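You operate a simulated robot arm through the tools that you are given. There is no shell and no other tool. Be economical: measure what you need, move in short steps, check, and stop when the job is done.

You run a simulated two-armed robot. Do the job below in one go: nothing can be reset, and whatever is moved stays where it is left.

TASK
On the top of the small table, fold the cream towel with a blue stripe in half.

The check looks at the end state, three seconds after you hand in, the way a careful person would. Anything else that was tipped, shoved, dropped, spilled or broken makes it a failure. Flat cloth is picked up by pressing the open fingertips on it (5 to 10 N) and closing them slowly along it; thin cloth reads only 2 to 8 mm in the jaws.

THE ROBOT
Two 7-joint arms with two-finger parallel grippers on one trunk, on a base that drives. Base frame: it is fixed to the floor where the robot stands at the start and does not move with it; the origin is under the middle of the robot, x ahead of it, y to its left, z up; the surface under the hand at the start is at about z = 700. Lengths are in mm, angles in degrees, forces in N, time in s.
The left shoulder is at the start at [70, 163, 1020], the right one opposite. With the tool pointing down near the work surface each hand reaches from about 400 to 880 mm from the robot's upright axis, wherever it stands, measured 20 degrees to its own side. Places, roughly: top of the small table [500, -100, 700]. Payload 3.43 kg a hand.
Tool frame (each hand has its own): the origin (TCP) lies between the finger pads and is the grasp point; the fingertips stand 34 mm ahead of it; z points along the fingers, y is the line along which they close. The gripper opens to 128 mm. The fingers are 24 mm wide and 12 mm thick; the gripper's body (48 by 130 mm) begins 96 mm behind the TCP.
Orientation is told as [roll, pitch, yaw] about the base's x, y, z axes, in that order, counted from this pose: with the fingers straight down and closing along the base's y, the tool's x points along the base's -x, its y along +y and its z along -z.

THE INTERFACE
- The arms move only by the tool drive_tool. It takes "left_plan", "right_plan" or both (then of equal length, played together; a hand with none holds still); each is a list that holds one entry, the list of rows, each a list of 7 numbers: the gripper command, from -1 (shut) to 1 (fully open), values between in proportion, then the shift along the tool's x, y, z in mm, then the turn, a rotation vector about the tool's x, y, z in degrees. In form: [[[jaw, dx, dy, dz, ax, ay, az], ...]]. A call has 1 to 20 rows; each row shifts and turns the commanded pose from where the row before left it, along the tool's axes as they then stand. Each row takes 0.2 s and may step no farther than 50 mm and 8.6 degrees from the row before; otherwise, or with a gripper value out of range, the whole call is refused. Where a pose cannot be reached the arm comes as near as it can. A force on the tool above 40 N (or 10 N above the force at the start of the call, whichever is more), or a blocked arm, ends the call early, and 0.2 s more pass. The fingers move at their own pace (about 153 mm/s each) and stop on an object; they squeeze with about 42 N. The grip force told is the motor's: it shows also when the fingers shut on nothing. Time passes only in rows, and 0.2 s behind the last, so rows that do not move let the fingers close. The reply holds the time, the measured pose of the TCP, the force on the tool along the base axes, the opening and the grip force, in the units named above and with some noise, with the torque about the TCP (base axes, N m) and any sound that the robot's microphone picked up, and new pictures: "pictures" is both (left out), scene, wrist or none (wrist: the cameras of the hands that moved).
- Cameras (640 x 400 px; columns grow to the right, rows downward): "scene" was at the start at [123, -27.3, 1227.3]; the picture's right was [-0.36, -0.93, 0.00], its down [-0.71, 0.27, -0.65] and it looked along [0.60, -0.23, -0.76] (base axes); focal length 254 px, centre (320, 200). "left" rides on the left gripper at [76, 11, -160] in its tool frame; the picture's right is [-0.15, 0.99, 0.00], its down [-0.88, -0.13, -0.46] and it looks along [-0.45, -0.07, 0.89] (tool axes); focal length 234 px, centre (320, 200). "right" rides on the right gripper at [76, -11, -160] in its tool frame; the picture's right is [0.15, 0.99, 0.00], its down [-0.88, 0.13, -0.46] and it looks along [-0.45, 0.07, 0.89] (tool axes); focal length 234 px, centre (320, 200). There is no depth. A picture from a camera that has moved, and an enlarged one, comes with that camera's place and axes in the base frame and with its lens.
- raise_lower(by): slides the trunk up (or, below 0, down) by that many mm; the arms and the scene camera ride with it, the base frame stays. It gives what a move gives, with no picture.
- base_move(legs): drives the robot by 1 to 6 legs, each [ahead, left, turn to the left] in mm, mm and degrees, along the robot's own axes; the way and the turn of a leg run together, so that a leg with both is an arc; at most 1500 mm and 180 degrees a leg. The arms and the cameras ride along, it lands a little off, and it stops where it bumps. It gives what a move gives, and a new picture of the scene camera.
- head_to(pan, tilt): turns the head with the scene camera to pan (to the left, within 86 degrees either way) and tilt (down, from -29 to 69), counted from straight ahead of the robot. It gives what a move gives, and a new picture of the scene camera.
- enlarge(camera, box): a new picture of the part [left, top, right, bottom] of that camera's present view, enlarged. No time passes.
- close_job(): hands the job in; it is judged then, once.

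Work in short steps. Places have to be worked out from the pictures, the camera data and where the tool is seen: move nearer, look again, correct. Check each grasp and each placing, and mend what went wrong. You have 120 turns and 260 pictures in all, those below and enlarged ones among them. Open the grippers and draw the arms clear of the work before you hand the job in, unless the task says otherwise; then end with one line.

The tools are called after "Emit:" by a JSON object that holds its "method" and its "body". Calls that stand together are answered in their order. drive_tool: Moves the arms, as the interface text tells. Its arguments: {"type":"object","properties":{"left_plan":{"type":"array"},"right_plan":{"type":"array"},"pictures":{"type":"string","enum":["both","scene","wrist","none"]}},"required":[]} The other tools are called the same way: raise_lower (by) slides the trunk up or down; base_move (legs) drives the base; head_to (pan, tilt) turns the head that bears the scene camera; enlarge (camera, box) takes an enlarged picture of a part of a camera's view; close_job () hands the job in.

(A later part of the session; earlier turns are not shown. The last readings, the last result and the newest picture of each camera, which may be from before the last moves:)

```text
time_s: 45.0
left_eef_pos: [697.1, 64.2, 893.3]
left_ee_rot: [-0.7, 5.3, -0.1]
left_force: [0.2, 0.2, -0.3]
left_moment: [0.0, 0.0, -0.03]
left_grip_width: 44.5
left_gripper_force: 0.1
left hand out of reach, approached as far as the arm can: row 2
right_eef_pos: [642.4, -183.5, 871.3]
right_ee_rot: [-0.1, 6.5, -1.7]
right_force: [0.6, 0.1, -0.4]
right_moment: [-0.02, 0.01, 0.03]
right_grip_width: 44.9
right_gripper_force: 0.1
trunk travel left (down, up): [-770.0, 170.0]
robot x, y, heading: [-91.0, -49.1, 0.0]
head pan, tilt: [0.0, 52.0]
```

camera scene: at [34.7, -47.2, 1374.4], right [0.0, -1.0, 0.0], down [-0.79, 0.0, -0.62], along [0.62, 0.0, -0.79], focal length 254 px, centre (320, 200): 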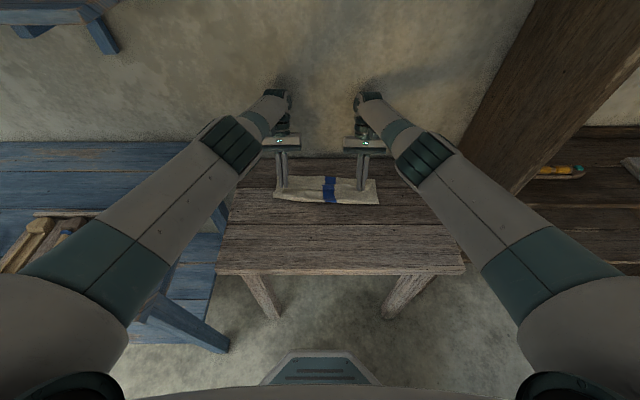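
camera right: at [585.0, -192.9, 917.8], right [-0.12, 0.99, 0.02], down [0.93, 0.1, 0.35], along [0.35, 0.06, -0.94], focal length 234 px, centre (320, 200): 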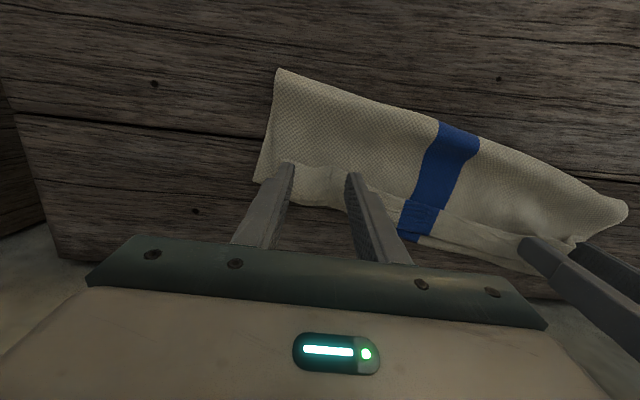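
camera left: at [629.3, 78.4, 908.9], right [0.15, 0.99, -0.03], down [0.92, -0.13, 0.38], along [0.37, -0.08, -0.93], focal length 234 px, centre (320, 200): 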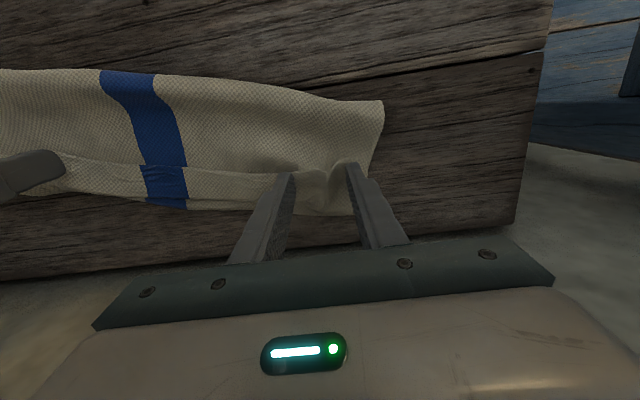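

It follows upward. Try backward now.

Emit:
{"method": "drive_tool", "body": {"left_plan": [[[-0.3, 15, 0, 0, 0, 0, 0], [-0.3, 15, 0, 0, 0, 0, 0], [-0.3, 0, 0, 0, 0, 0, 0]]], "pictures": "scene"}}

```text
time_s: 45.9
left_eef_pos: [696.5, 60.9, 890.9]
left_ee_rot: [-0.6, 5.2, -0.1]
left_force: [0.2, -0.4, -0.4]
left_moment: [0.01, -0.02, 0.01]
left_grip_width: 44.9
left_gripper_force: 0.1
left hand out of reach, approached as far as the arm can: row 1, 2
right_eef_pos: [642.4, -183.0, 871.7]
right_ee_rot: [0.0, 6.5, -1.6]
right_force: [0.0, 0.2, -1.2]
right_moment: [0.03, -0.02, -0.01]
right_grip_width: 44.8
right_gripper_force: 0.0
trunk travel left (down, up): [-770.0, 170.0]
robot x, y, heading: [-87.6, -47.3, -0.1]
head pan, tilt: [0.0, 52.0]
camera scene: at [35.7, -47.3, 1494.2], right [0.0, -1.0, 0.0], down [-0.79, 0.0, -0.62], along [0.62, 0.0, -0.79], focal length 254 px, centre (320, 200)
```

scene: 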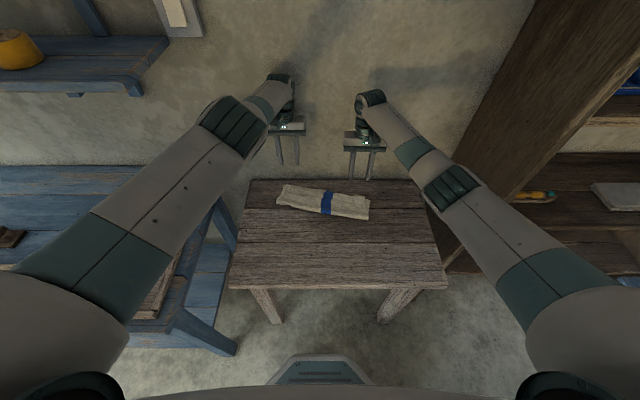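

Left responds vertically but a joint is at its limit; I try un-pitching and shifting it outward.

Emit:
{"method": "drive_tool", "body": {"left_plan": [[[-0.3, 0, 0, 0, 0, -5, 0], [-0.3, 0, 10, 0, 0, 0, 0], [-0.3, 0, 10, 0, 0, 0, 0], [-0.3, 0, 0, 0, 0, 0, 0]]], "pictures": "none"}}

```text
time_s: 46.9
left_eef_pos: [718.8, 77.5, 885.3]
left_ee_rot: [-0.7, 0.3, 0.0]
left_force: [-0.5, -0.1, -0.3]
left_moment: [0.01, 0.0, 0.01]
left_grip_width: 44.7
left_gripper_force: 0.0
left hand out of reach, approached as far as the arm can: row 1
right_eef_pos: [641.4, -184.2, 870.4]
right_ee_rot: [0.1, 6.5, -1.7]
right_force: [-0.3, -0.4, 0.2]
right_moment: [-0.02, 0.0, 0.03]
right_grip_width: 44.8
right_gripper_force: 0.0
trunk travel left (down, up): [-770.0, 170.0]
robot x, y, heading: [-87.6, -48.1, 0.1]
head pan, tilt: [0.0, 52.0]
```

Rows now succeed at zero pitch. I step it back again.

Emit:
{"method": "drive_tool", "body": {"left_plan": [[[-0.3, 15, 0, -10, 0, 0, 0], [-0.3, 15, 0, -10, 0, 0, 0], [-0.3, 15, 0, -10, 0, 0, 0], [-0.3, 0, 0, 0, 0, 0, 0]]], "pictures": "none"}}

```text
time_s: 47.9
left_eef_pos: [721.4, 72.9, 902.0]
left_ee_rot: [-0.8, 0.1, 0.0]
left_force: [-0.3, -0.3, -0.2]
left_moment: [0.06, -0.04, -0.02]
left_grip_width: 44.8
left_gripper_force: 0.0
left hand out of reach, approached as far as the arm can: row 1, 2, 3
right_eef_pos: [641.6, -183.2, 871.0]
right_ee_rot: [0.0, 6.5, -1.7]
right_force: [-0.2, -0.3, 0.2]
right_moment: [-0.01, -0.02, -0.02]
right_grip_width: 44.8
right_gripper_force: 0.1
trunk travel left (down, up): [-770.0, 170.0]
robot x, y, heading: [-90.4, -48.4, -0.2]
head pan, tilt: [0.0, 52.0]
```

The limit eases with pitch. I pitch back to +25° and retract the left hand up toward the robot to get out of this elbow posture.

Emit:
{"method": "drive_tool", "body": {"left_plan": [[[-0.3, 0, 0, 0, 0, 5, 0], [-0.3, 0, 0, 0, 0, 5, 0], [-0.3, 0, 0, 0, 0, 5, 0], [-0.3, 0, 0, 0, 0, 5, 0], [-0.3, 0, 0, 0, 0, 5, 0], [-0.3, 0, 0, 0, 0, 0, 0]]], "pictures": "scene"}}

```text
time_s: 49.2
left_eef_pos: [625.8, 106.5, 918.4]
left_ee_rot: [-0.9, 25.2, -0.4]
left_force: [0.3, 0.4, -0.2]
left_moment: [0.01, -0.01, 0.0]
left_grip_width: 44.7
left_gripper_force: 0.0
left hand out of reach, approached as far as the arm can: row 1, 2, 3, 4, 5
right_eef_pos: [642.8, -183.2, 872.0]
right_ee_rot: [0.0, 6.6, -1.7]
right_force: [0.4, -0.1, 0.3]
right_moment: [0.0, -0.02, 0.02]
right_grip_width: 44.8
right_gripper_force: 0.1
trunk travel left (down, up): [-770.0, 170.0]
robot x, y, heading: [-91.8, -48.0, 0.1]
head pan, tilt: [0.0, 52.0]
camera scene: at [36.0, -47.1, 1494.2], right [0.0, -1.0, 0.0], down [-0.79, 0.0, -0.62], along [0.62, 0.0, -0.79], focal length 254 px, centre (320, 200)
```

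scene: 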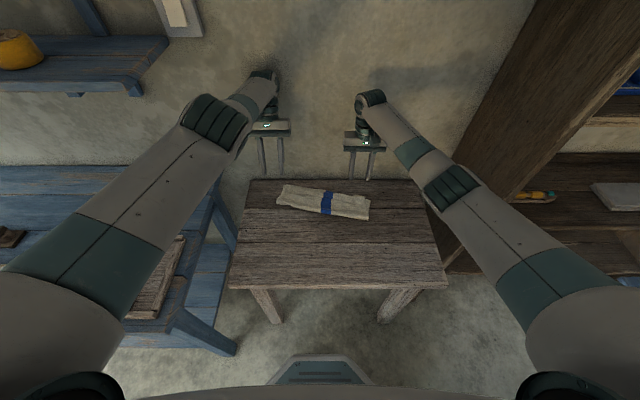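

Now I raise the left hand about 150 mm at this pitch to free the joint.

Emit:
{"method": "drive_tool", "body": {"left_plan": [[[-0.3, 12.7, 0, -27.2, 0, 0, 0], [-0.3, 12.7, 0, -27.2, 0, 0, 0], [-0.3, 12.7, 0, -27.2, 0, 0, 0], [-0.3, 12.7, 0, -27.2, 0, 0, 0], [-0.3, 12.7, 0, -27.2, 0, 0, 0], [-0.3, 0, 0, 0, 0, 0, 0]]], "pictures": "none"}}

```text
time_s: 50.6
left_eef_pos: [636.6, 107.7, 1069.1]
left_ee_rot: [-0.9, 24.8, -0.3]
left_force: [0.1, 0.3, -1.0]
left_moment: [0.0, 0.01, -0.01]
left_grip_width: 44.7
left_gripper_force: 0.0
left hand out of reach, approached as far as the arm can: row 1, 2, 4
right_eef_pos: [640.3, -183.7, 873.7]
right_ee_rot: [0.0, 6.3, -1.7]
right_force: [-0.4, -0.3, -0.1]
right_moment: [-0.02, 0.0, 0.01]
right_grip_width: 44.8
right_gripper_force: 0.1
trunk travel left (down, up): [-770.0, 170.0]
robot x, y, heading: [-93.6, -48.2, 0.2]
head pan, tilt: [0.0, 52.0]
```

Free at row 5. Retract 60 mm back and see if it follows.

Emit:
{"method": "drive_tool", "body": {"left_plan": [[[-0.3, 13.6, 0, 6.3, 0, 0, 0], [-0.3, 13.6, 0, 6.3, 0, 0, 0], [-0.3, 13.6, 0, 6.3, 0, 0, 0], [-0.3, 13.6, 0, 6.3, 0, 0, 0], [-0.3, 0, 0, 0, 0, 0, 0]]], "pictures": "scene"}}

```text
time_s: 51.9
left_eef_pos: [637.1, 106.7, 1069.4]
left_ee_rot: [-0.9, 24.8, -0.4]
left_force: [0.2, 0.5, 0.4]
left_moment: [0.0, 0.02, -0.01]
left_grip_width: 45.4
left_gripper_force: 0.0
left hand out of reach, approached as far as the arm can: row 1, 2, 3, 4
right_eef_pos: [639.6, -182.1, 873.4]
right_ee_rot: [0.1, 6.2, -1.7]
right_force: [-0.5, 0.8, 0.9]
right_moment: [0.02, 0.02, 0.02]
right_grip_width: 44.6
right_gripper_force: 0.1
trunk travel left (down, up): [-770.0, 170.0]
robot x, y, heading: [-90.7, -49.7, 0.1]
head pan, tilt: [0.0, 52.0]
camera scene: at [29.9, -45.2, 1494.9], right [0.0, -1.0, 0.0], down [-0.79, 0.0, -0.62], along [0.62, 0.0, -0.79], focal length 254 px, centre (320, 200)
```

scene: 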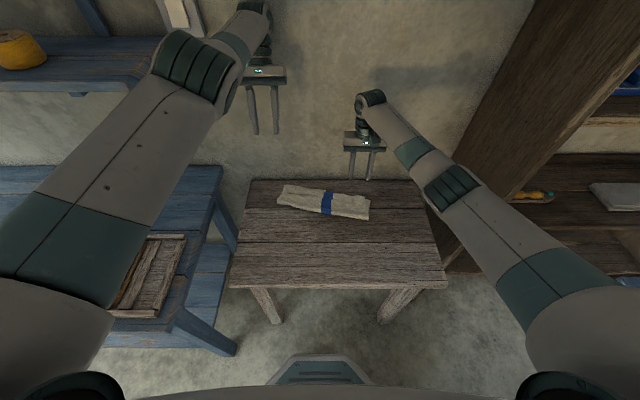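

The left arm refuses to retract – I check what is around its elbow and also the tool tray on the bench.

Emit:
{"method": "head_to", "body": {"pan": 40, "tilt": 40}}

```text
time_s: 52.9
left_eef_pos: [636.9, 106.0, 1068.1]
left_ee_rot: [-0.9, 24.8, -0.4]
left_force: [-0.5, -0.8, 0.0]
left_moment: [0.02, 0.02, 0.04]
left_grip_width: 44.9
left_gripper_force: 0.2
right_eef_pos: [638.5, -183.1, 875.2]
right_ee_rot: [0.0, 6.3, -1.7]
right_force: [-0.2, 0.9, 0.4]
right_moment: [0.01, 0.0, 0.0]
right_grip_width: 44.6
right_gripper_force: 0.2
trunk travel left (down, up): [-770.0, 170.0]
robot x, y, heading: [-91.4, -44.6, 0.2]
head pan, tilt: [40.0, 40.0]
camera scene: at [19.9, 8.5, 1511.4], right [0.64, -0.77, 0.0], down [-0.49, -0.41, -0.77], along [0.59, 0.49, -0.64], focal length 254 px, centre (320, 200)
```

scene: 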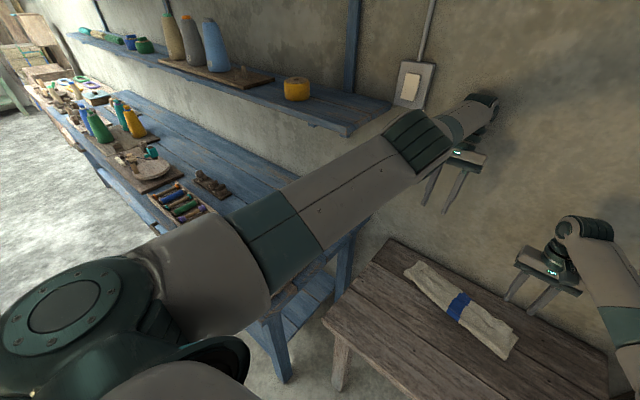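

The left arm has gone nearly straight (elbow singular), so inward commands are ignored. High above everything, I command a clear inward move to force the elbow to bend.

Emit:
{"method": "drive_tool", "body": {"left_plan": [[[-0.3, 36, 0, 17, 0, -5, 0], [-0.3, 37, 0, 14, 0, -5, 0], [-0.3, 38, 0, 11, 0, -5, 0], [-0.3, 39, 0, 7, 0, -5, 0], [-0.3, 0, 0, 0, 0, 0, 0], [-0.3, 0, 0, 0, 0, 0, 0]]], "pictures": "scene"}}

```text
time_s: 54.3
left_eef_pos: [702.0, 85.3, 1097.6]
left_ee_rot: [-0.8, 8.5, -0.2]
left_force: [0.9, 0.6, -0.2]
left_moment: [-0.03, 0.0, 0.0]
left_grip_width: 44.8
left_gripper_force: 0.2
left hand out of reach, approached as far as the arm can: row 1, 2, 3, 4
right_eef_pos: [642.6, -183.5, 872.2]
right_ee_rot: [0.0, 6.4, -1.7]
right_force: [0.7, -0.8, -0.1]
right_moment: [-0.04, 0.0, -0.01]
right_grip_width: 44.7
right_gripper_force: 0.0
trunk travel left (down, up): [-770.0, 170.0]
robot x, y, heading: [-90.3, -50.1, 0.0]
head pan, tilt: [40.0, 40.0]
camera scene: at [24.0, 7.7, 1511.2], right [0.64, -0.77, 0.0], down [-0.49, -0.41, -0.77], along [0.59, 0.49, -0.64], focal length 254 px, centre (320, 200)
```

scene: 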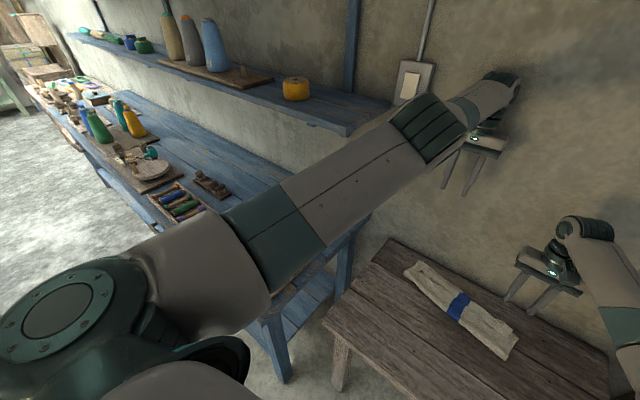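

Still straight. Orientation demands act on the elbow even when straight, so I pitch the left hand strongly (fingers toward the robot), high in free air, to make it bend.

Emit:
{"method": "drive_tool", "body": {"left_plan": [[[-0.3, 0, 0, 0, 0, 8, 0], [-0.3, 0, 0, 0, 0, 8, 0], [-0.3, 0, 0, 0, 0, 8, 0], [-0.3, 0, 0, 0, 0, 8, 0], [-0.3, 0, 0, 0, 0, 8, 0], [-0.3, 0, 0, 0, 0, 8, 0], [-0.3, 0, 0, 0, 0, 8, 0], [-0.3, 0, 0, 0, 0, 0, 0]]], "pictures": "scene"}}

```text
time_s: 56.1
left_eef_pos: [649.2, 97.7, 1090.3]
left_ee_rot: [-0.9, 21.7, -1.0]
left_force: [-0.1, -0.1, -0.4]
left_moment: [0.02, -0.03, 0.0]
left_grip_width: 44.8
left_gripper_force: 0.0
left hand out of reach, approached as far as the arm can: row 1, 2, 3, 4, 5, 6, 7
right_eef_pos: [640.4, -181.0, 874.2]
right_ee_rot: [0.1, 6.3, -1.8]
right_force: [0.0, 0.1, 0.2]
right_moment: [-0.02, -0.01, 0.02]
right_grip_width: 44.5
right_gripper_force: 0.0
trunk travel left (down, up): [-770.0, 170.0]
robot x, y, heading: [-87.7, -47.1, 0.3]
head pan, tilt: [40.0, 40.0]
camera scene: at [21.5, 9.7, 1511.2], right [0.64, -0.76, 0.0], down [-0.49, -0.42, -0.77], along [0.59, 0.49, -0.64], focal length 254 px, centre (320, 200)
```

scene: 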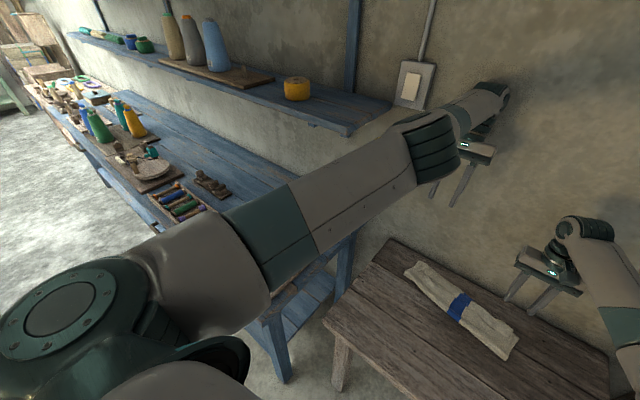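

The wrist is at its own limit but the elbow shifted a bit. I now try a move inward and down at this pitch.

Emit:
{"method": "drive_tool", "body": {"left_plan": [[[-0.3, 30, 0, 0, 0, 0, 0], [-0.3, 30, 0, 0, 0, -8, 0], [-0.3, 30, 0, 0, 0, -8, 0], [-0.3, 0, 0, 0, 0, 0, 0]]], "pictures": "none"}}

```text
time_s: 57.1
left_eef_pos: [679.1, 87.0, 1134.2]
left_ee_rot: [-1.6, 13.9, -0.2]
left_force: [-0.1, -0.6, 0.6]
left_moment: [0.0, 0.02, 0.0]
left_grip_width: 44.9
left_gripper_force: 0.0
left hand out of reach, approached as far as the arm can: row 1, 2, 3
right_eef_pos: [643.5, -183.1, 871.0]
right_ee_rot: [0.1, 6.5, -1.7]
right_force: [0.1, -0.2, -0.2]
right_moment: [0.02, 0.0, -0.01]
right_grip_width: 45.0
right_gripper_force: 0.1
trunk travel left (down, up): [-770.0, 170.0]
robot x, y, heading: [-86.5, -49.8, 0.3]
head pan, tilt: [40.0, 40.0]
```

Sideways motion bends the elbow at first order, so I slide the left hand inward (−y) high above the table.

Emit:
{"method": "drive_tool", "body": {"left_plan": [[[-0.3, 10, -25, 0, 0, 0, 0], [-0.3, 10, -25, 0, 0, 0, 0], [-0.3, 10, -25, 0, 0, 0, 0], [-0.3, 10, -20, 0, 0, 0, 0], [-0.3, 0, 0, 0, 0, 0, 0]]], "pictures": "scene"}}

```text
time_s: 58.3
left_eef_pos: [641.7, -7.2, 1146.1]
left_ee_rot: [-1.6, 14.1, -0.3]
left_force: [-0.4, 0.5, -0.6]
left_moment: [-0.01, -0.03, -0.01]
left_grip_width: 44.7
left_gripper_force: 0.0
right_eef_pos: [642.8, -183.6, 872.4]
right_ee_rot: [0.0, 6.6, -1.7]
right_force: [-0.3, 0.2, -0.4]
right_moment: [0.0, -0.02, 0.01]
right_grip_width: 44.7
right_gripper_force: 0.0
trunk travel left (down, up): [-770.0, 170.0]
robot x, y, heading: [-92.6, -46.2, 0.1]
head pan, tilt: [40.0, 40.0]
camera scene: at [25.8, 7.8, 1511.0], right [0.64, -0.77, 0.0], down [-0.49, -0.41, -0.77], along [0.59, 0.49, -0.64], focal length 254 px, centre (320, 200)
```

scene: 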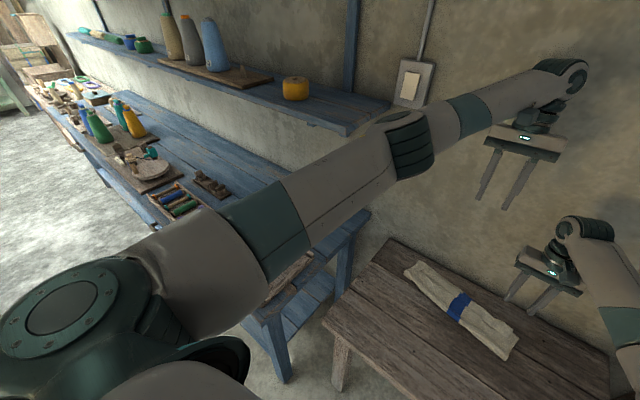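

Unstuck. Now retract the left hand toward the robot, un-pitch and move it back to its own side.

Emit:
{"method": "drive_tool", "body": {"left_plan": [[[-0.3, 30, 0, -5, 0, -5, 0], [-0.3, 30, 0, 0, 0, -5, 0], [-0.3, 30, 0, 10, 0, -4, 0], [-0.3, 30, 10, 25, 0, 0, 0], [-0.3, 10, 20, 35, 0, 0, 0], [-0.3, 0, 20, 35, 0, 0, 0], [-0.3, 0, 20, 35, 1, 0, 0], [-0.3, 0, 10, 35, 0, 0, 0], [-0.3, 0, 0, 0, 0, 0, 0]]], "right_plan": [[[-0.3, 10, 0, 0, 0, -3, 0], [-0.3, 10, 0, 0, 0, -3.5, 0], [-0.3, 0, 0, 0, 0, 0, 1.7], [-0.3, 0, 0, 0, 0, 0, 0], [-0.3, 0, 0, 0, 0, 0, 0], [-0.3, 0, 0, 0, 0, 0, 0], [-0.3, 0, 0, 0, 0, 0, 0], [-0.3, 0, 0, 0, 0, 0, 0], [-0.3, 0, 0, 0, 0, 0, 0]]], "pictures": "scene"}}

```text
time_s: 60.3
left_eef_pos: [513.1, 67.3, 989.1]
left_ee_rot: [-2.5, 0.0, 0.1]
left_force: [0.7, 0.9, 1.3]
left_moment: [-0.01, -0.02, 0.03]
left_grip_width: 44.6
left_gripper_force: 0.0
right_eef_pos: [622.7, -183.0, 873.2]
right_ee_rot: [0.1, -0.1, -3.4]
right_force: [-1.1, -0.7, 0.4]
right_moment: [0.02, 0.02, 0.01]
right_grip_width: 45.0
right_gripper_force: 0.2
trunk travel left (down, up): [-770.0, 170.0]
robot x, y, heading: [-87.4, -47.3, 0.3]
head pan, tilt: [40.0, 40.0]
camera scene: at [25.4, 7.1, 1511.1], right [0.64, -0.77, 0.0], down [-0.49, -0.41, -0.77], along [0.59, 0.49, -0.64], focal length 254 px, centre (320, 200)
```

scene: 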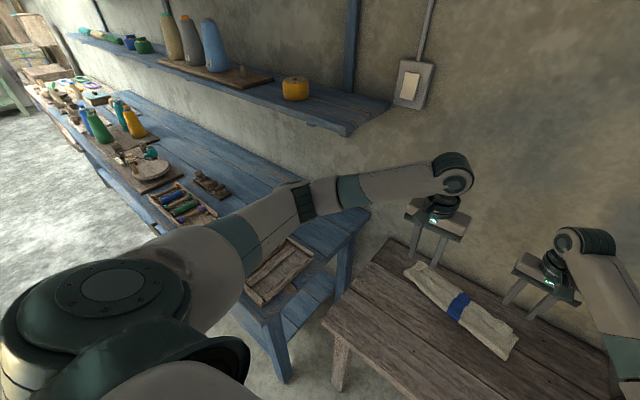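

Left arm is healthy again. Next I drive 70 mm forward for reach margin, look at the towel, and lower the trunk again.

Emit:
{"method": "base_move", "body": {"legs": [[70, 0, 0]]}}

Emit:
{"method": "head_to", "body": {"pan": 0, "tilt": 55}}

Emit:
{"method": "enlarge", "body": {"camera": "scene", "box": [220, 130, 420, 255]}}

```text
time_s: 61.3
left_eef_pos: [582.4, 69.2, 988.7]
left_ee_rot: [-2.4, 0.0, 0.2]
left_force: [-0.1, -0.8, 0.4]
left_moment: [-0.05, 0.0, 0.0]
left_grip_width: 45.1
left_gripper_force: 0.0
right_eef_pos: [693.6, -180.8, 874.4]
right_ee_rot: [0.0, 0.1, -3.4]
right_force: [0.5, -0.6, -0.5]
right_moment: [-0.03, 0.04, -0.02]
right_grip_width: 45.0
right_gripper_force: 0.0
trunk travel left (down, up): [-770.0, 170.0]
robot x, y, heading: [-21.0, -48.3, 0.1]
head pan, tilt: [40.0, 40.0]
camera scene: at [94.8, 7.6, 1511.2], right [0.64, -0.76, 0.0], down [-0.49, -0.41, -0.77], along [0.59, 0.49, -0.64], focal length 254 px, centre (320, 200)
```

scene: 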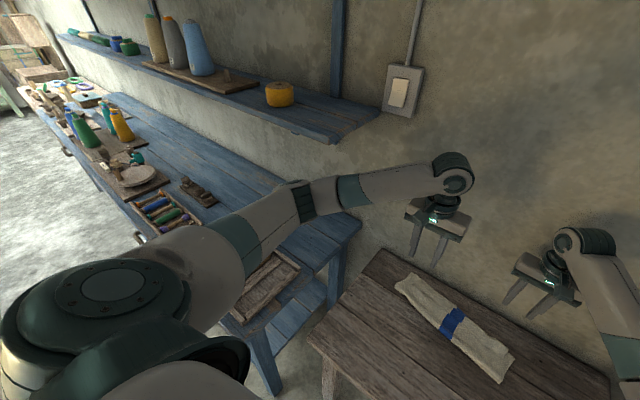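

```text
time_s: 62.4
left_eef_pos: [582.7, 69.0, 989.9]
left_ee_rot: [-2.5, 0.1, 0.2]
left_force: [0.0, 0.3, 0.7]
left_moment: [-0.01, 0.03, 0.01]
left_grip_width: 44.6
left_gripper_force: 0.0
right_eef_pos: [693.8, -181.5, 873.8]
right_ee_rot: [0.0, -0.1, -3.4]
right_force: [-0.4, 0.2, -0.5]
right_moment: [0.02, 0.01, 0.05]
right_grip_width: 44.7
right_gripper_force: 0.0
trunk travel left (down, up): [-770.0, 170.0]
robot x, y, heading: [-22.0, -44.7, -0.1]
head pan, tilt: [0.0, 55.0]
camera scene: at [102.5, -46.9, 1490.4], right [0.0, -1.0, 0.0], down [-0.82, 0.0, -0.57], along [0.57, 0.0, -0.82], focal length 254 px, centre (320, 200)
```

scene: 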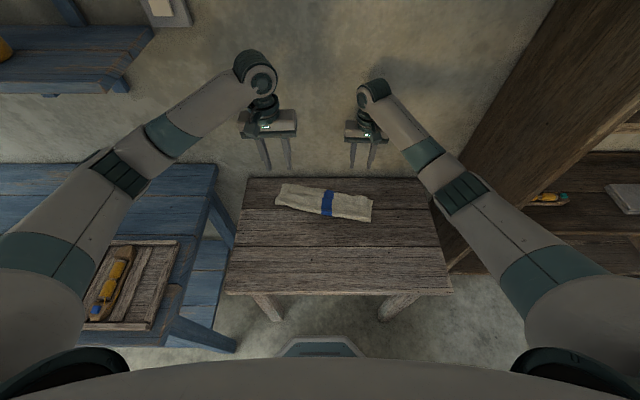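

```text
3.20 times, centred on (320, 192) of scene
camera zoom: at [102.5, -46.9, 1490.4], right [0.0, -1.0, 0.0], down [-0.82, 0.0, -0.57], along [0.57, 0.0, -0.82], focal length 814 px, centre (320, 224)
```

zoom: 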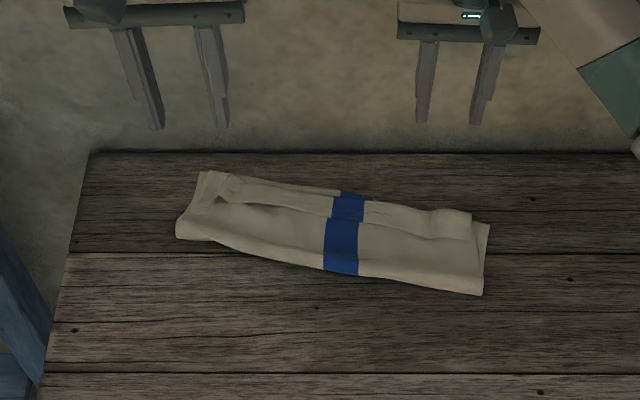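

Flap edge runs from (626,−223) to (684,67), flap 30–40 mm wide. I position both hands, yawed −13° to match the towel and jaws opened to 90 mm, behind the flap edge so I can sweep it forward.

Emit:
{"method": "drive_tool", "body": {"left_plan": [[[0.4, -18.3, -7.3, 0, -2.5, 0, 0], [0.4, -18.3, -7.3, 0, 0, 0, 0], [0.4, -18.3, -7.3, 0, 0, 0, 0], [0.4, -18.3, -7.3, 0, 0, 0, 0], [0.4, 0, 0, 0, 0, 0, 6.5], [0.4, 0, 0, 0, 0, 0, 6.5], [0.4, 0, 0, 0, 0, 0, 0]]], "right_plan": [[[0.4, 20.2, 4, 0, 0, 0, 0], [0.4, 20.2, 4, 0, 0, 0, 0], [0.4, 20.2, 4, 0, 0, 0, 0], [0.4, 20.2, 4, 0, 0, 0, 0], [0.4, 0, 0, 0, 0, 0, 4.8], [0.4, 0, 0, 0, 0, 0, 4.8], [0.4, 0, 0, 0, 0, 0, 0]]], "pictures": "none"}}

Emit:
{"method": "raise_lower", "body": {"by": -120}}

Emit:
{"method": "enlarge", "body": {"camera": "right", "box": [0, 0, 640, 400]}}

```text
time_s: 64.0
left_eef_pos: [656.5, 40.0, 989.1]
left_ee_rot: [0.1, 0.1, -12.9]
left_force: [-0.4, -0.6, -0.2]
left_moment: [-0.01, -0.06, 0.02]
left_grip_width: 89.9
left_gripper_force: 0.0
right_eef_pos: [612.3, -160.2, 872.6]
right_ee_rot: [0.0, -0.1, -13.0]
right_force: [0.4, -0.1, -0.4]
right_moment: [-0.01, -0.01, 0.0]
right_grip_width: 89.4
right_gripper_force: 0.1
trunk travel left (down, up): [-770.0, 170.0]
robot x, y, heading: [-23.9, -49.2, -0.0]
head pan, tilt: [0.0, 55.0]
```

```text
time_s: 65.5
left_eef_pos: [655.6, 39.7, 869.6]
left_ee_rot: [0.0, 0.0, -12.7]
left_force: [1.1, 0.3, 0.2]
left_moment: [0.0, 0.01, 0.0]
left_grip_width: 89.6
left_gripper_force: 0.1
right_eef_pos: [612.3, -160.0, 753.7]
right_ee_rot: [0.0, 0.1, -13.0]
right_force: [-0.2, -0.5, -0.4]
right_moment: [-0.01, 0.01, 0.01]
right_grip_width: 89.6
right_gripper_force: 0.0
trunk travel left (down, up): [-650.0, 290.0]
robot x, y, heading: [-22.7, -47.3, 0.1]
head pan, tilt: [0.0, 55.0]
```

```text
1.00 times, centred on (320, 200) of right (not enlarged: the box is as wide or as high as the picture)
camera zoom: at [536.2, -154.1, 912.8], right [0.08, 1.0, 0.0], down [0.89, -0.07, 0.46], along [0.45, -0.04, -0.89], focal length 234 px, centre (320, 200)
```

zoom: 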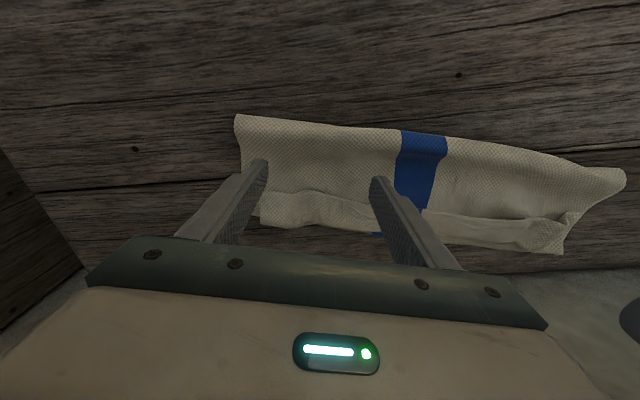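

Fingertips are just behind the flap edge. Lower both to a few mm above the top layer.

Emit:
{"method": "drive_tool", "body": {"left_plan": [[[0.4, 0, 0, 32, 0, 0, 0], [0.4, 0, 0, 32, 0, 0, 0], [0.4, 0, 0, 32, 0, 0, 0], [0.4, 0, 0, 20, 0, 0, 0], [0.4, 0, 0, 11, 0, 0, 0], [0.4, 0, 0, 0, 0, 0, 0]]], "right_plan": [[[0.4, 0, 0, 0, 0, 0, 0], [0.4, 0, 0, 0, 0, 0, 0], [0.4, 0, 0, 0, 0, 0, 0], [0.4, 0, 0, 5, 0, 0, 0], [0.4, 0, 0, 6, 0, 0, 0], [0.4, 0, 0, 0, 0, 0, 0]]], "pictures": "wrist"}}

```text
time_s: 66.9
left_eef_pos: [656.0, 38.2, 743.0]
left_ee_rot: [-0.1, 0.0, -12.8]
left_force: [0.0, -1.0, 0.6]
left_moment: [0.01, 0.01, 0.0]
left_grip_width: 89.7
left_gripper_force: 0.1
right_eef_pos: [612.9, -160.3, 742.9]
right_ee_rot: [0.1, 0.0, -13.1]
right_force: [0.4, 0.3, -0.4]
right_moment: [-0.03, -0.04, -0.02]
right_grip_width: 89.8
right_gripper_force: 0.0
trunk travel left (down, up): [-650.0, 290.0]
robot x, y, heading: [-20.1, -46.4, 0.0]
head pan, tilt: [0.0, 55.0]
camera right: at [536.2, -153.8, 902.1], right [0.08, 1.0, 0.0], down [0.89, -0.07, 0.46], along [0.45, -0.04, -0.89], focal length 234 px, centre (320, 200)
camera left: at [584.9, 66.0, 902.9], right [0.36, 0.93, 0.0], down [0.83, -0.32, 0.46], along [0.42, -0.17, -0.89], focal length 234 px, centre (320, 200)
```

right: 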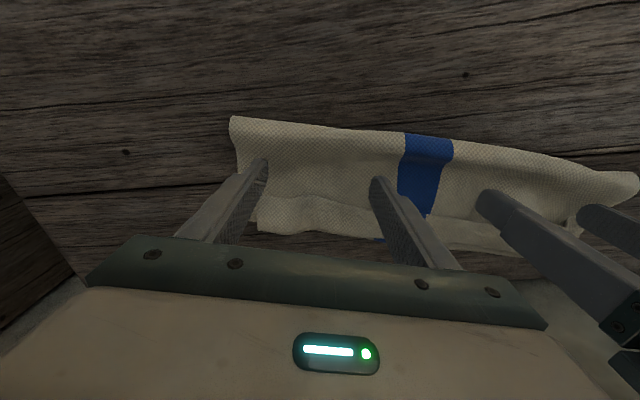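
left: 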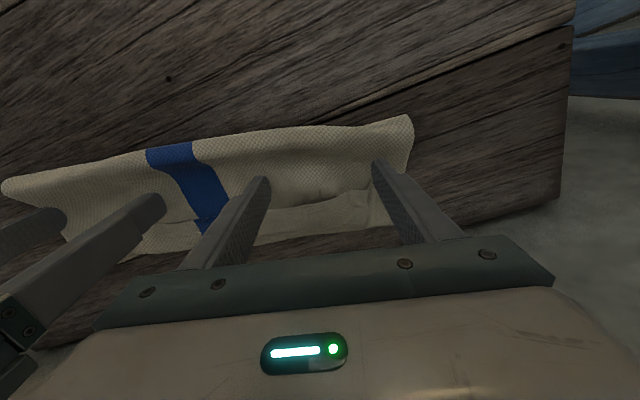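

Fingers are low behind the flap edge. Sweep both forward 65 mm along the towel's own direction.

Emit:
{"method": "drive_tool", "body": {"left_plan": [[[0.4, -9, 0, 0, 0, 0, 0], [0.4, -9, 0, 0, 0, 0, 0], [0.4, -9, 0, 0, 0, 0, 0], [0.4, -9, 0, 0, 0, 0, 0], [0.4, -9, 0, 0, 0, 0, 0], [0.4, -9, 0, 0, 0, 0, 0], [0.4, -9, 0, 0, 0, 0, 0], [0.4, 0, 0, 0, 0, 0, 0]]], "right_plan": [[[0.4, -9, 0, 0, 0, 0, 0], [0.4, -9, 0, 0, 0, 0, 0], [0.4, -9, 0, 0, 0, 0, 0], [0.4, -9, 0, 0, 0, 0, 0], [0.4, -9, 0, 0, 0, 0, 0], [0.4, -9, 0, 0, 0, 0, 0], [0.4, -9, 0, 0, 0, 0, 0], [0.4, 0, 0, 0, 0, 0, 0]]], "pictures": "wrist"}}

Emit:
{"method": "enlarge", "body": {"camera": "scene", "box": [220, 100, 420, 225]}}

```text
time_s: 68.7
left_eef_pos: [717.5, 27.6, 742.8]
left_ee_rot: [0.0, 0.0, -12.9]
left_force: [-0.7, 0.0, 0.5]
left_moment: [-0.03, -0.02, 0.02]
left_grip_width: 89.4
left_gripper_force: 0.0
right_eef_pos: [675.1, -172.6, 742.4]
right_ee_rot: [0.0, 0.0, -12.9]
right_force: [-0.7, 0.0, 0.1]
right_moment: [-0.02, -0.01, -0.04]
right_grip_width: 89.7
right_gripper_force: 0.0
trunk travel left (down, up): [-650.0, 290.0]
robot x, y, heading: [-19.1, -48.5, 0.3]
head pan, tilt: [0.0, 55.0]
camera right: at [598.9, -167.0, 902.4], right [0.08, 1.0, 0.0], down [0.89, -0.07, 0.46], along [0.45, -0.04, -0.89], focal length 234 px, centre (320, 200)
camera left: at [647.0, 55.5, 902.9], right [0.36, 0.93, 0.0], down [0.83, -0.32, 0.46], along [0.42, -0.17, -0.89], focal length 234 px, centre (320, 200)
```

right: 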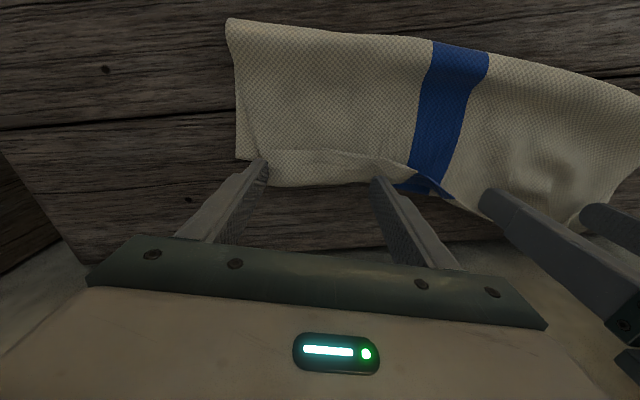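
left: 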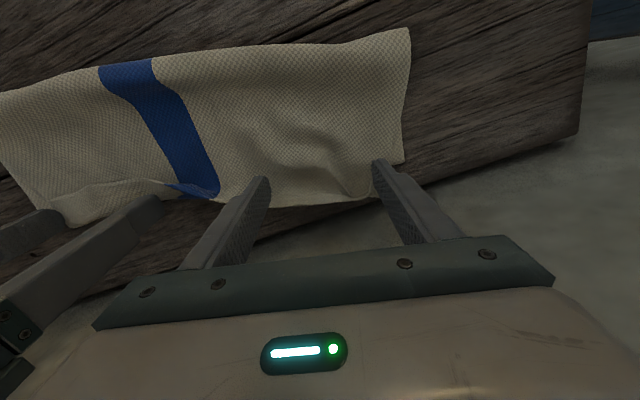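

```text
3.20 times, centred on (320, 162) of scene
camera zoom: at [102.3, -46.8, 1370.4], right [0.0, -1.0, 0.0], down [-0.82, 0.0, -0.57], along [0.57, 0.0, -0.82], focal length 814 px, centre (320, 320)
```

zoom: 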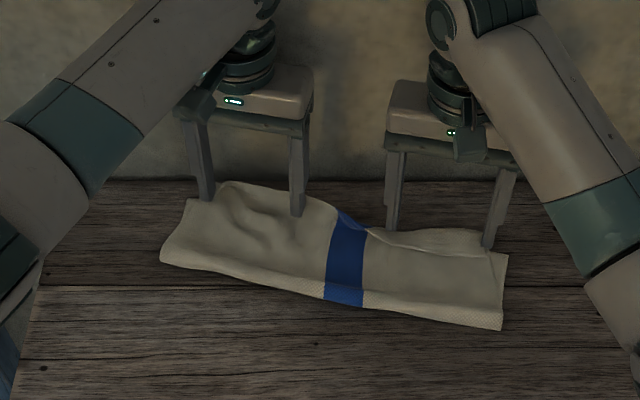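

Works nicely: the left half has unrolled. The right half still has a small flap; sweep the right hand 30 mm more.

Emit:
{"method": "drive_tool", "body": {"right_plan": [[[0.4, -8, 0, 0, 0, 0, 0], [0.4, -8, 0, 0, 0, 0, 0], [0.4, -8, 0, 0, 0, 0, 0], [0.4, -8, 0, 0, 0, 0, 0], [0.4, 0, 0, 0, 0, 0, 0]]], "pictures": "wrist"}}

Emit:
{"method": "enlarge", "body": {"camera": "scene", "box": [220, 100, 420, 225]}}

Emit:
{"method": "enlarge", "body": {"camera": "left", "box": [0, 0, 640, 400]}}

```text
time_s: 69.9
left_eef_pos: [717.4, 28.2, 742.9]
left_ee_rot: [0.0, 0.1, -12.7]
left_force: [-0.2, 0.1, 0.1]
left_moment: [0.01, -0.05, -0.01]
left_grip_width: 89.8
left_gripper_force: 0.0
right_eef_pos: [705.9, -181.3, 743.3]
right_ee_rot: [0.2, 0.0, -13.0]
right_force: [0.4, -0.2, -0.7]
right_moment: [-0.02, -0.01, 0.02]
right_grip_width: 89.4
right_gripper_force: 0.0
trunk travel left (down, up): [-650.0, 290.0]
robot x, y, heading: [-16.8, -51.2, 0.3]
head pan, tilt: [0.0, 55.0]
camera right: at [629.8, -175.4, 901.8], right [0.08, 1.0, 0.0], down [0.89, -0.07, 0.46], along [0.45, -0.04, -0.89], focal length 234 px, centre (320, 200)
```

right: 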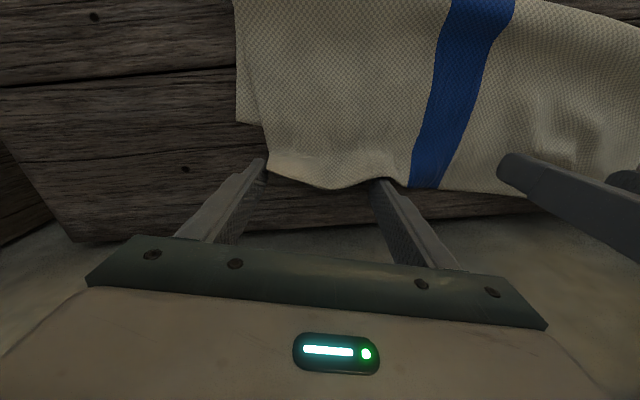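

```text
3.20 times, centred on (320, 162) of scene
camera zoom: at [102.5, -47.1, 1370.4], right [0.0, -1.0, 0.0], down [-0.82, 0.0, -0.57], along [0.57, 0.0, -0.82], focal length 814 px, centre (320, 320)
```

zoom: 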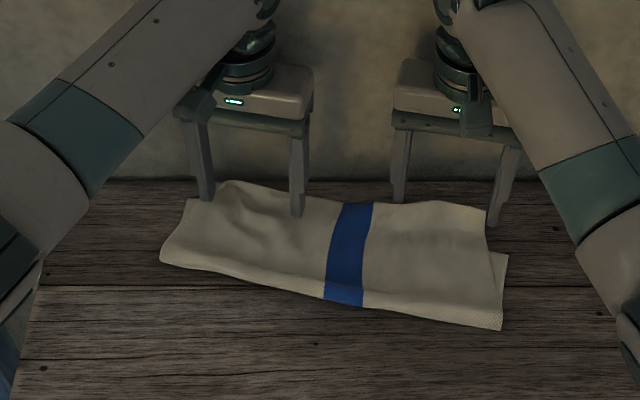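

```text
1.00 times, centred on (320, 200) of left (not enlarged: the box is as wide or as high as the picture)
camera zoom: at [646.9, 55.2, 902.8], right [0.36, 0.93, 0.0], down [0.83, -0.32, 0.45], along [0.42, -0.17, -0.89], focal length 234 px, centre (320, 200)
```

zoom: 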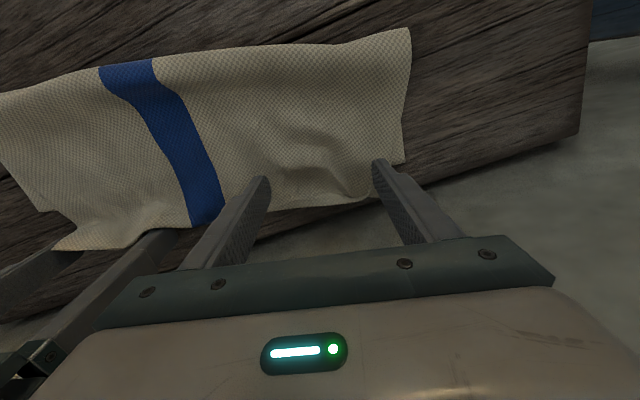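

The flap is fully unrolled. I lift clear to measure the layers.

Emit:
{"method": "raise_lower", "body": {"by": 110}}

Emit:
{"method": "enlarge", "body": {"camera": "scene", "box": [230, 130, 410, 242]}}

Emit:
{"method": "enlarge", "body": {"camera": "right", "box": [0, 0, 640, 400]}}

Emit:
{"method": "enlarge", "body": {"camera": "left", "box": [0, 0, 640, 400]}}

```text
time_s: 71.3
left_eef_pos: [718.7, 26.8, 853.0]
left_ee_rot: [0.0, 0.1, -12.9]
left_force: [-0.7, -0.9, -0.4]
left_moment: [0.0, 0.02, 0.03]
left_grip_width: 89.3
left_gripper_force: 0.1
right_eef_pos: [707.0, -181.9, 851.8]
right_ee_rot: [-0.1, 0.1, -13.0]
right_force: [0.0, 0.2, 0.1]
right_moment: [-0.01, 0.0, -0.02]
right_grip_width: 89.8
right_gripper_force: 0.0
trunk travel left (down, up): [-760.0, 180.0]
robot x, y, heading: [-20.3, -48.5, -0.1]
head pan, tilt: [0.0, 55.0]
```

```text
3.56 times, centred on (320, 186) of scene
camera zoom: at [102.9, -47.0, 1480.2], right [0.0, -1.0, 0.0], down [-0.82, 0.0, -0.57], along [0.57, 0.0, -0.82], focal length 905 px, centre (320, 250)
```

zoom: 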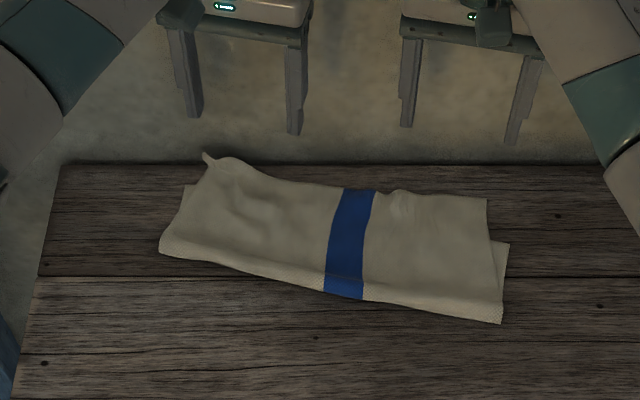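

```text
1.00 times, centred on (320, 200) of right (not enlarged: the box is as wide or as high as the picture)
camera zoom: at [630.0, -175.4, 1011.4], right [0.08, 1.0, 0.0], down [0.89, -0.07, 0.46], along [0.45, -0.04, -0.89], focal length 234 px, centre (320, 200)
```

zoom: 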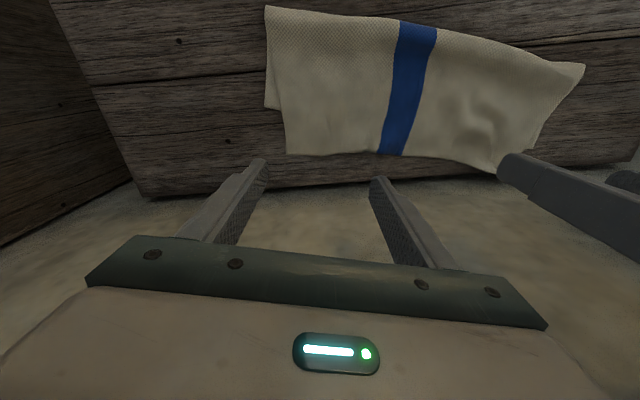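

```text
1.00 times, centred on (320, 200) of left (not enlarged: the box is as wide or as high as the picture)
camera zoom: at [647.2, 55.2, 1012.5], right [0.36, 0.93, 0.0], down [0.83, -0.32, 0.45], along [0.42, -0.17, -0.89], focal length 234 px, centre (320, 200)
```

zoom: 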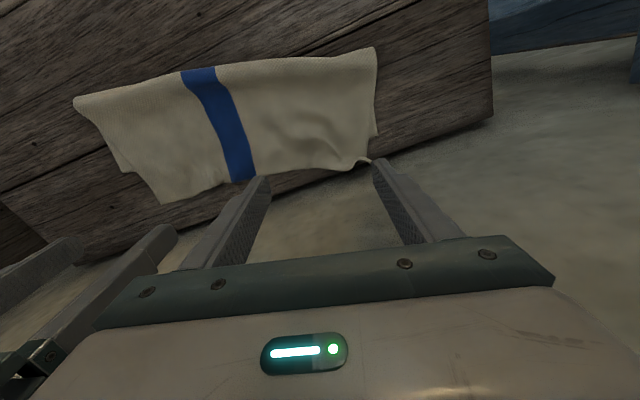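

Now the layers lie flat, but bottom is ≈97 mm and top ≈152 mm wide, so the fold must move ~30 mm toward the robot. Gripping the protruding top edge in this flipped state avoids the curl; I position over it with 50 mm jaws.

Emit:
{"method": "drive_tool", "body": {"left_plan": [[[-0.22, -7.4, 10.5, 0, 0, 0, 0], [-0.22, 0, 10.5, 0, 0, 0, 0], [-0.22, 0, 0, 0, 0, 0, 0]]], "right_plan": [[[-0.22, 5, 0, 0, 0, 0, 0], [-0.22, 0, 0, 0, 0, 0, 0], [-0.22, 0, 0, 0, 0, 0, 0]]], "pictures": "none"}}

Emit:
{"method": "raise_lower", "body": {"by": -95}}

Emit:
{"method": "enlarge", "body": {"camera": "left", "box": [0, 0, 640, 400]}}

Emit:
{"method": "enlarge", "body": {"camera": "right", "box": [0, 0, 640, 400]}}

Emit:
{"method": "enlarge", "body": {"camera": "scene", "box": [220, 90, 420, 215]}}

```text
time_s: 72.1
left_eef_pos: [727.6, 42.0, 856.9]
left_ee_rot: [0.0, 0.0, -12.9]
left_force: [-20.8, -12.9, -0.4]
left_moment: [1.53, -2.48, -0.51]
left_grip_width: 49.7
left_gripper_force: 0.0
right_eef_pos: [699.2, -181.8, 853.7]
right_ee_rot: [0.2, -0.1, -13.0]
right_force: [0.0, 0.5, 0.5]
right_moment: [0.01, 0.02, -0.02]
right_grip_width: 50.1
right_gripper_force: 0.1
trunk travel left (down, up): [-760.0, 180.0]
robot x, y, heading: [-21.0, -50.1, 0.1]
head pan, tilt: [0.0, 55.0]
```

```text
time_s: 72.7
left_eef_pos: [726.8, 51.1, 828.7]
left_ee_rot: [0.0, 0.1, -12.6]
left_force: [-21.4, 1.9, -5.9]
left_moment: [-0.42, -2.6, 0.23]
left_grip_width: 49.7
left_gripper_force: 0.0
right_eef_pos: [699.7, -177.8, 828.4]
right_ee_rot: [0.1, -0.1, -12.8]
right_force: [0.4, 0.4, 0.9]
right_moment: [0.0, 0.02, 0.0]
right_grip_width: 49.6
right_gripper_force: 0.1
trunk travel left (down, up): [-735.0, 205.0]
robot x, y, heading: [-17.9, -45.6, 0.3]
head pan, tilt: [0.0, 55.0]
stopped: the force on the tool passed its limit at 66 N (the readings are from after the stop); the commanded pose is now the measured one
```

```text
1.00 times, centred on (320, 200) of left (not enlarged: the box is as wide or as high as the picture)
camera zoom: at [656.7, 77.2, 989.5], right [0.36, 0.93, 0.0], down [0.83, -0.32, 0.45], along [0.42, -0.16, -0.89], focal length 234 px, centre (320, 200)
```

zoom: 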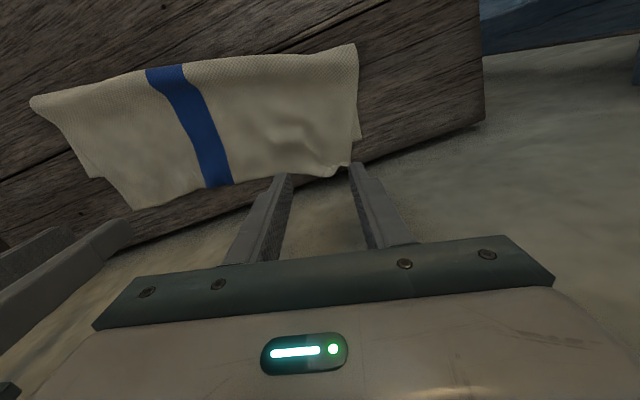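

```text
1.00 times, centred on (320, 200) of right (not enlarged: the box is as wide or as high as the picture)
camera zoom: at [623.2, -171.7, 987.7], right [0.08, 1.0, 0.0], down [0.89, -0.07, 0.46], along [0.46, -0.03, -0.89], focal length 234 px, centre (320, 200)
```

zoom: 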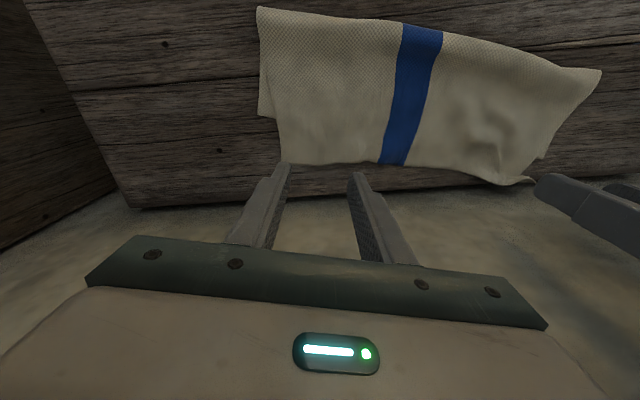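

```text
3.20 times, centred on (320, 152) of scene
camera zoom: at [99.0, -45.9, 1455.2], right [0.0, -1.0, 0.0], down [-0.82, 0.0, -0.58], along [0.58, 0.0, -0.82], focal length 814 px, centre (320, 352)
```

zoom: 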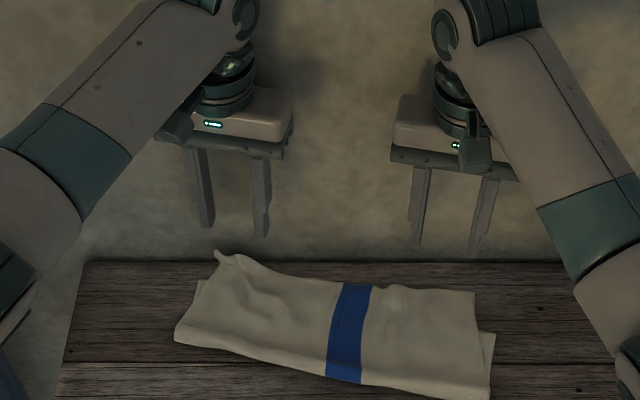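

The left wrist touched the wall (limit about x=718 with vertical fingers). I back it off and pitch it −20° so the wrist stays away from the wall.

Emit:
{"method": "drive_tool", "body": {"left_plan": [[[-0.22, 20, 0, 0, 0, 0, 0], [-0.22, 20, 0, 0, 0, 0, 0], [-0.22, 0, 0, 0, 0, -7, 0], [-0.22, 0, 0, 0, 0, -7, 0], [-0.22, 0, 0, 0, 0, -6, 0], [-0.22, 0, 0, 0, 0, 0, 0]]], "pictures": "none"}}

```text
time_s: 74.1
left_eef_pos: [694.0, 58.3, 831.6]
left_ee_rot: [0.1, -20.0, -12.6]
left_force: [1.0, -0.3, 0.1]
left_moment: [0.03, 0.0, 0.01]
left_grip_width: 50.1
left_gripper_force: 0.1
right_eef_pos: [701.5, -178.3, 827.5]
right_ee_rot: [0.1, -0.1, -12.9]
right_force: [0.1, 0.8, 0.1]
right_moment: [0.04, 0.0, 0.0]
right_grip_width: 49.7
right_gripper_force: 0.0
trunk travel left (down, up): [-735.0, 205.0]
robot x, y, heading: [-20.7, -48.5, 0.4]
head pan, tilt: [0.0, 55.0]
```

Now lower both to ~25 mm above contact.

Emit:
{"method": "drive_tool", "body": {"left_plan": [[[-0.22, -3.3, -1.6, 38.5, 0, 0, 0], [-0.22, -3.3, -1.6, 38.5, 0, 0, 0], [-0.22, 0, 0, 0, 0, 0, 0]]], "right_plan": [[[-0.22, -0.8, -1.3, 35, 0, 0, 0], [-0.22, -0.8, -1.3, 35, 0, 0, 0], [-0.22, 0, 0, 0, 0, 0, 0]]], "pictures": "wrist"}}

Emit:
{"method": "enlarge", "body": {"camera": "scene", "box": [220, 90, 420, 215]}}

```text
time_s: 74.9
left_eef_pos: [722.2, 48.6, 761.9]
left_ee_rot: [-0.1, -20.0, -12.5]
left_force: [0.0, -0.7, -0.5]
left_moment: [0.0, 0.0, 0.01]
left_grip_width: 49.9
left_gripper_force: 0.1
right_eef_pos: [704.2, -181.3, 759.2]
right_ee_rot: [0.0, 0.0, -12.9]
right_force: [-0.2, -0.3, 0.1]
right_moment: [-0.01, -0.03, 0.0]
right_grip_width: 49.7
right_gripper_force: 0.0
trunk travel left (down, up): [-735.0, 205.0]
robot x, y, heading: [-23.5, -48.4, 0.1]
head pan, tilt: [0.0, 55.0]
camera right: at [627.4, -175.0, 918.0], right [0.08, 1.0, 0.0], down [0.89, -0.07, 0.46], along [0.46, -0.03, -0.89], focal length 234 px, centre (320, 200)
camera left: at [602.4, 87.0, 886.0], right [0.35, 0.94, 0.05], down [0.63, -0.27, 0.73], along [0.7, -0.22, -0.68], focal length 234 px, centre (320, 200)
```

right: 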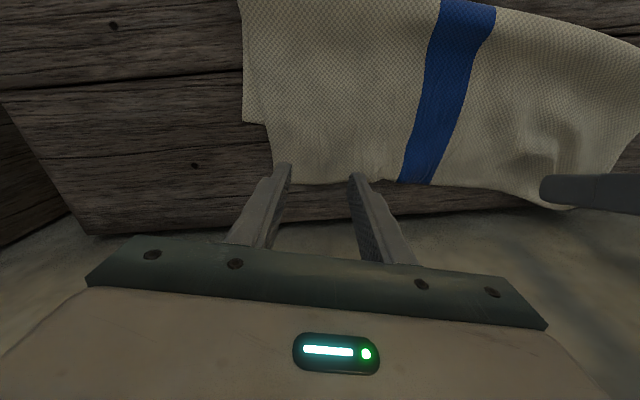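
left: 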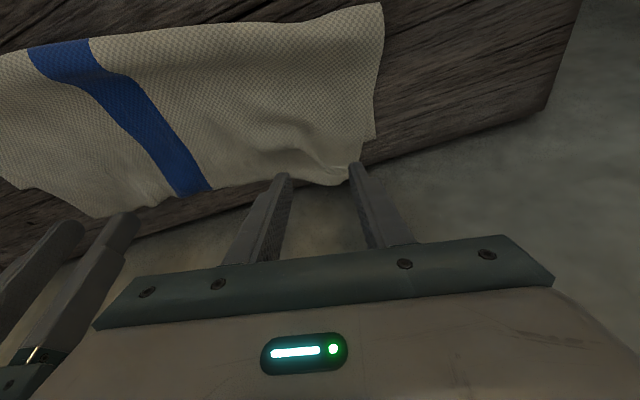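

```text
3.20 times, centred on (320, 152) of scene
camera zoom: at [101.6, -46.3, 1455.8], right [0.0, -1.0, 0.0], down [-0.82, 0.0, -0.57], along [0.57, 0.0, -0.82], focal length 814 px, centre (320, 352)
```

zoom: 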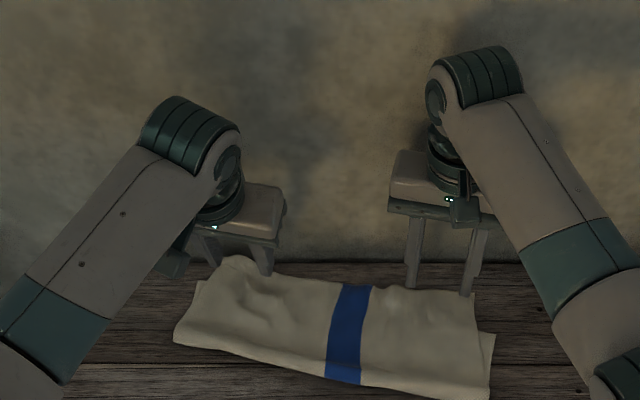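

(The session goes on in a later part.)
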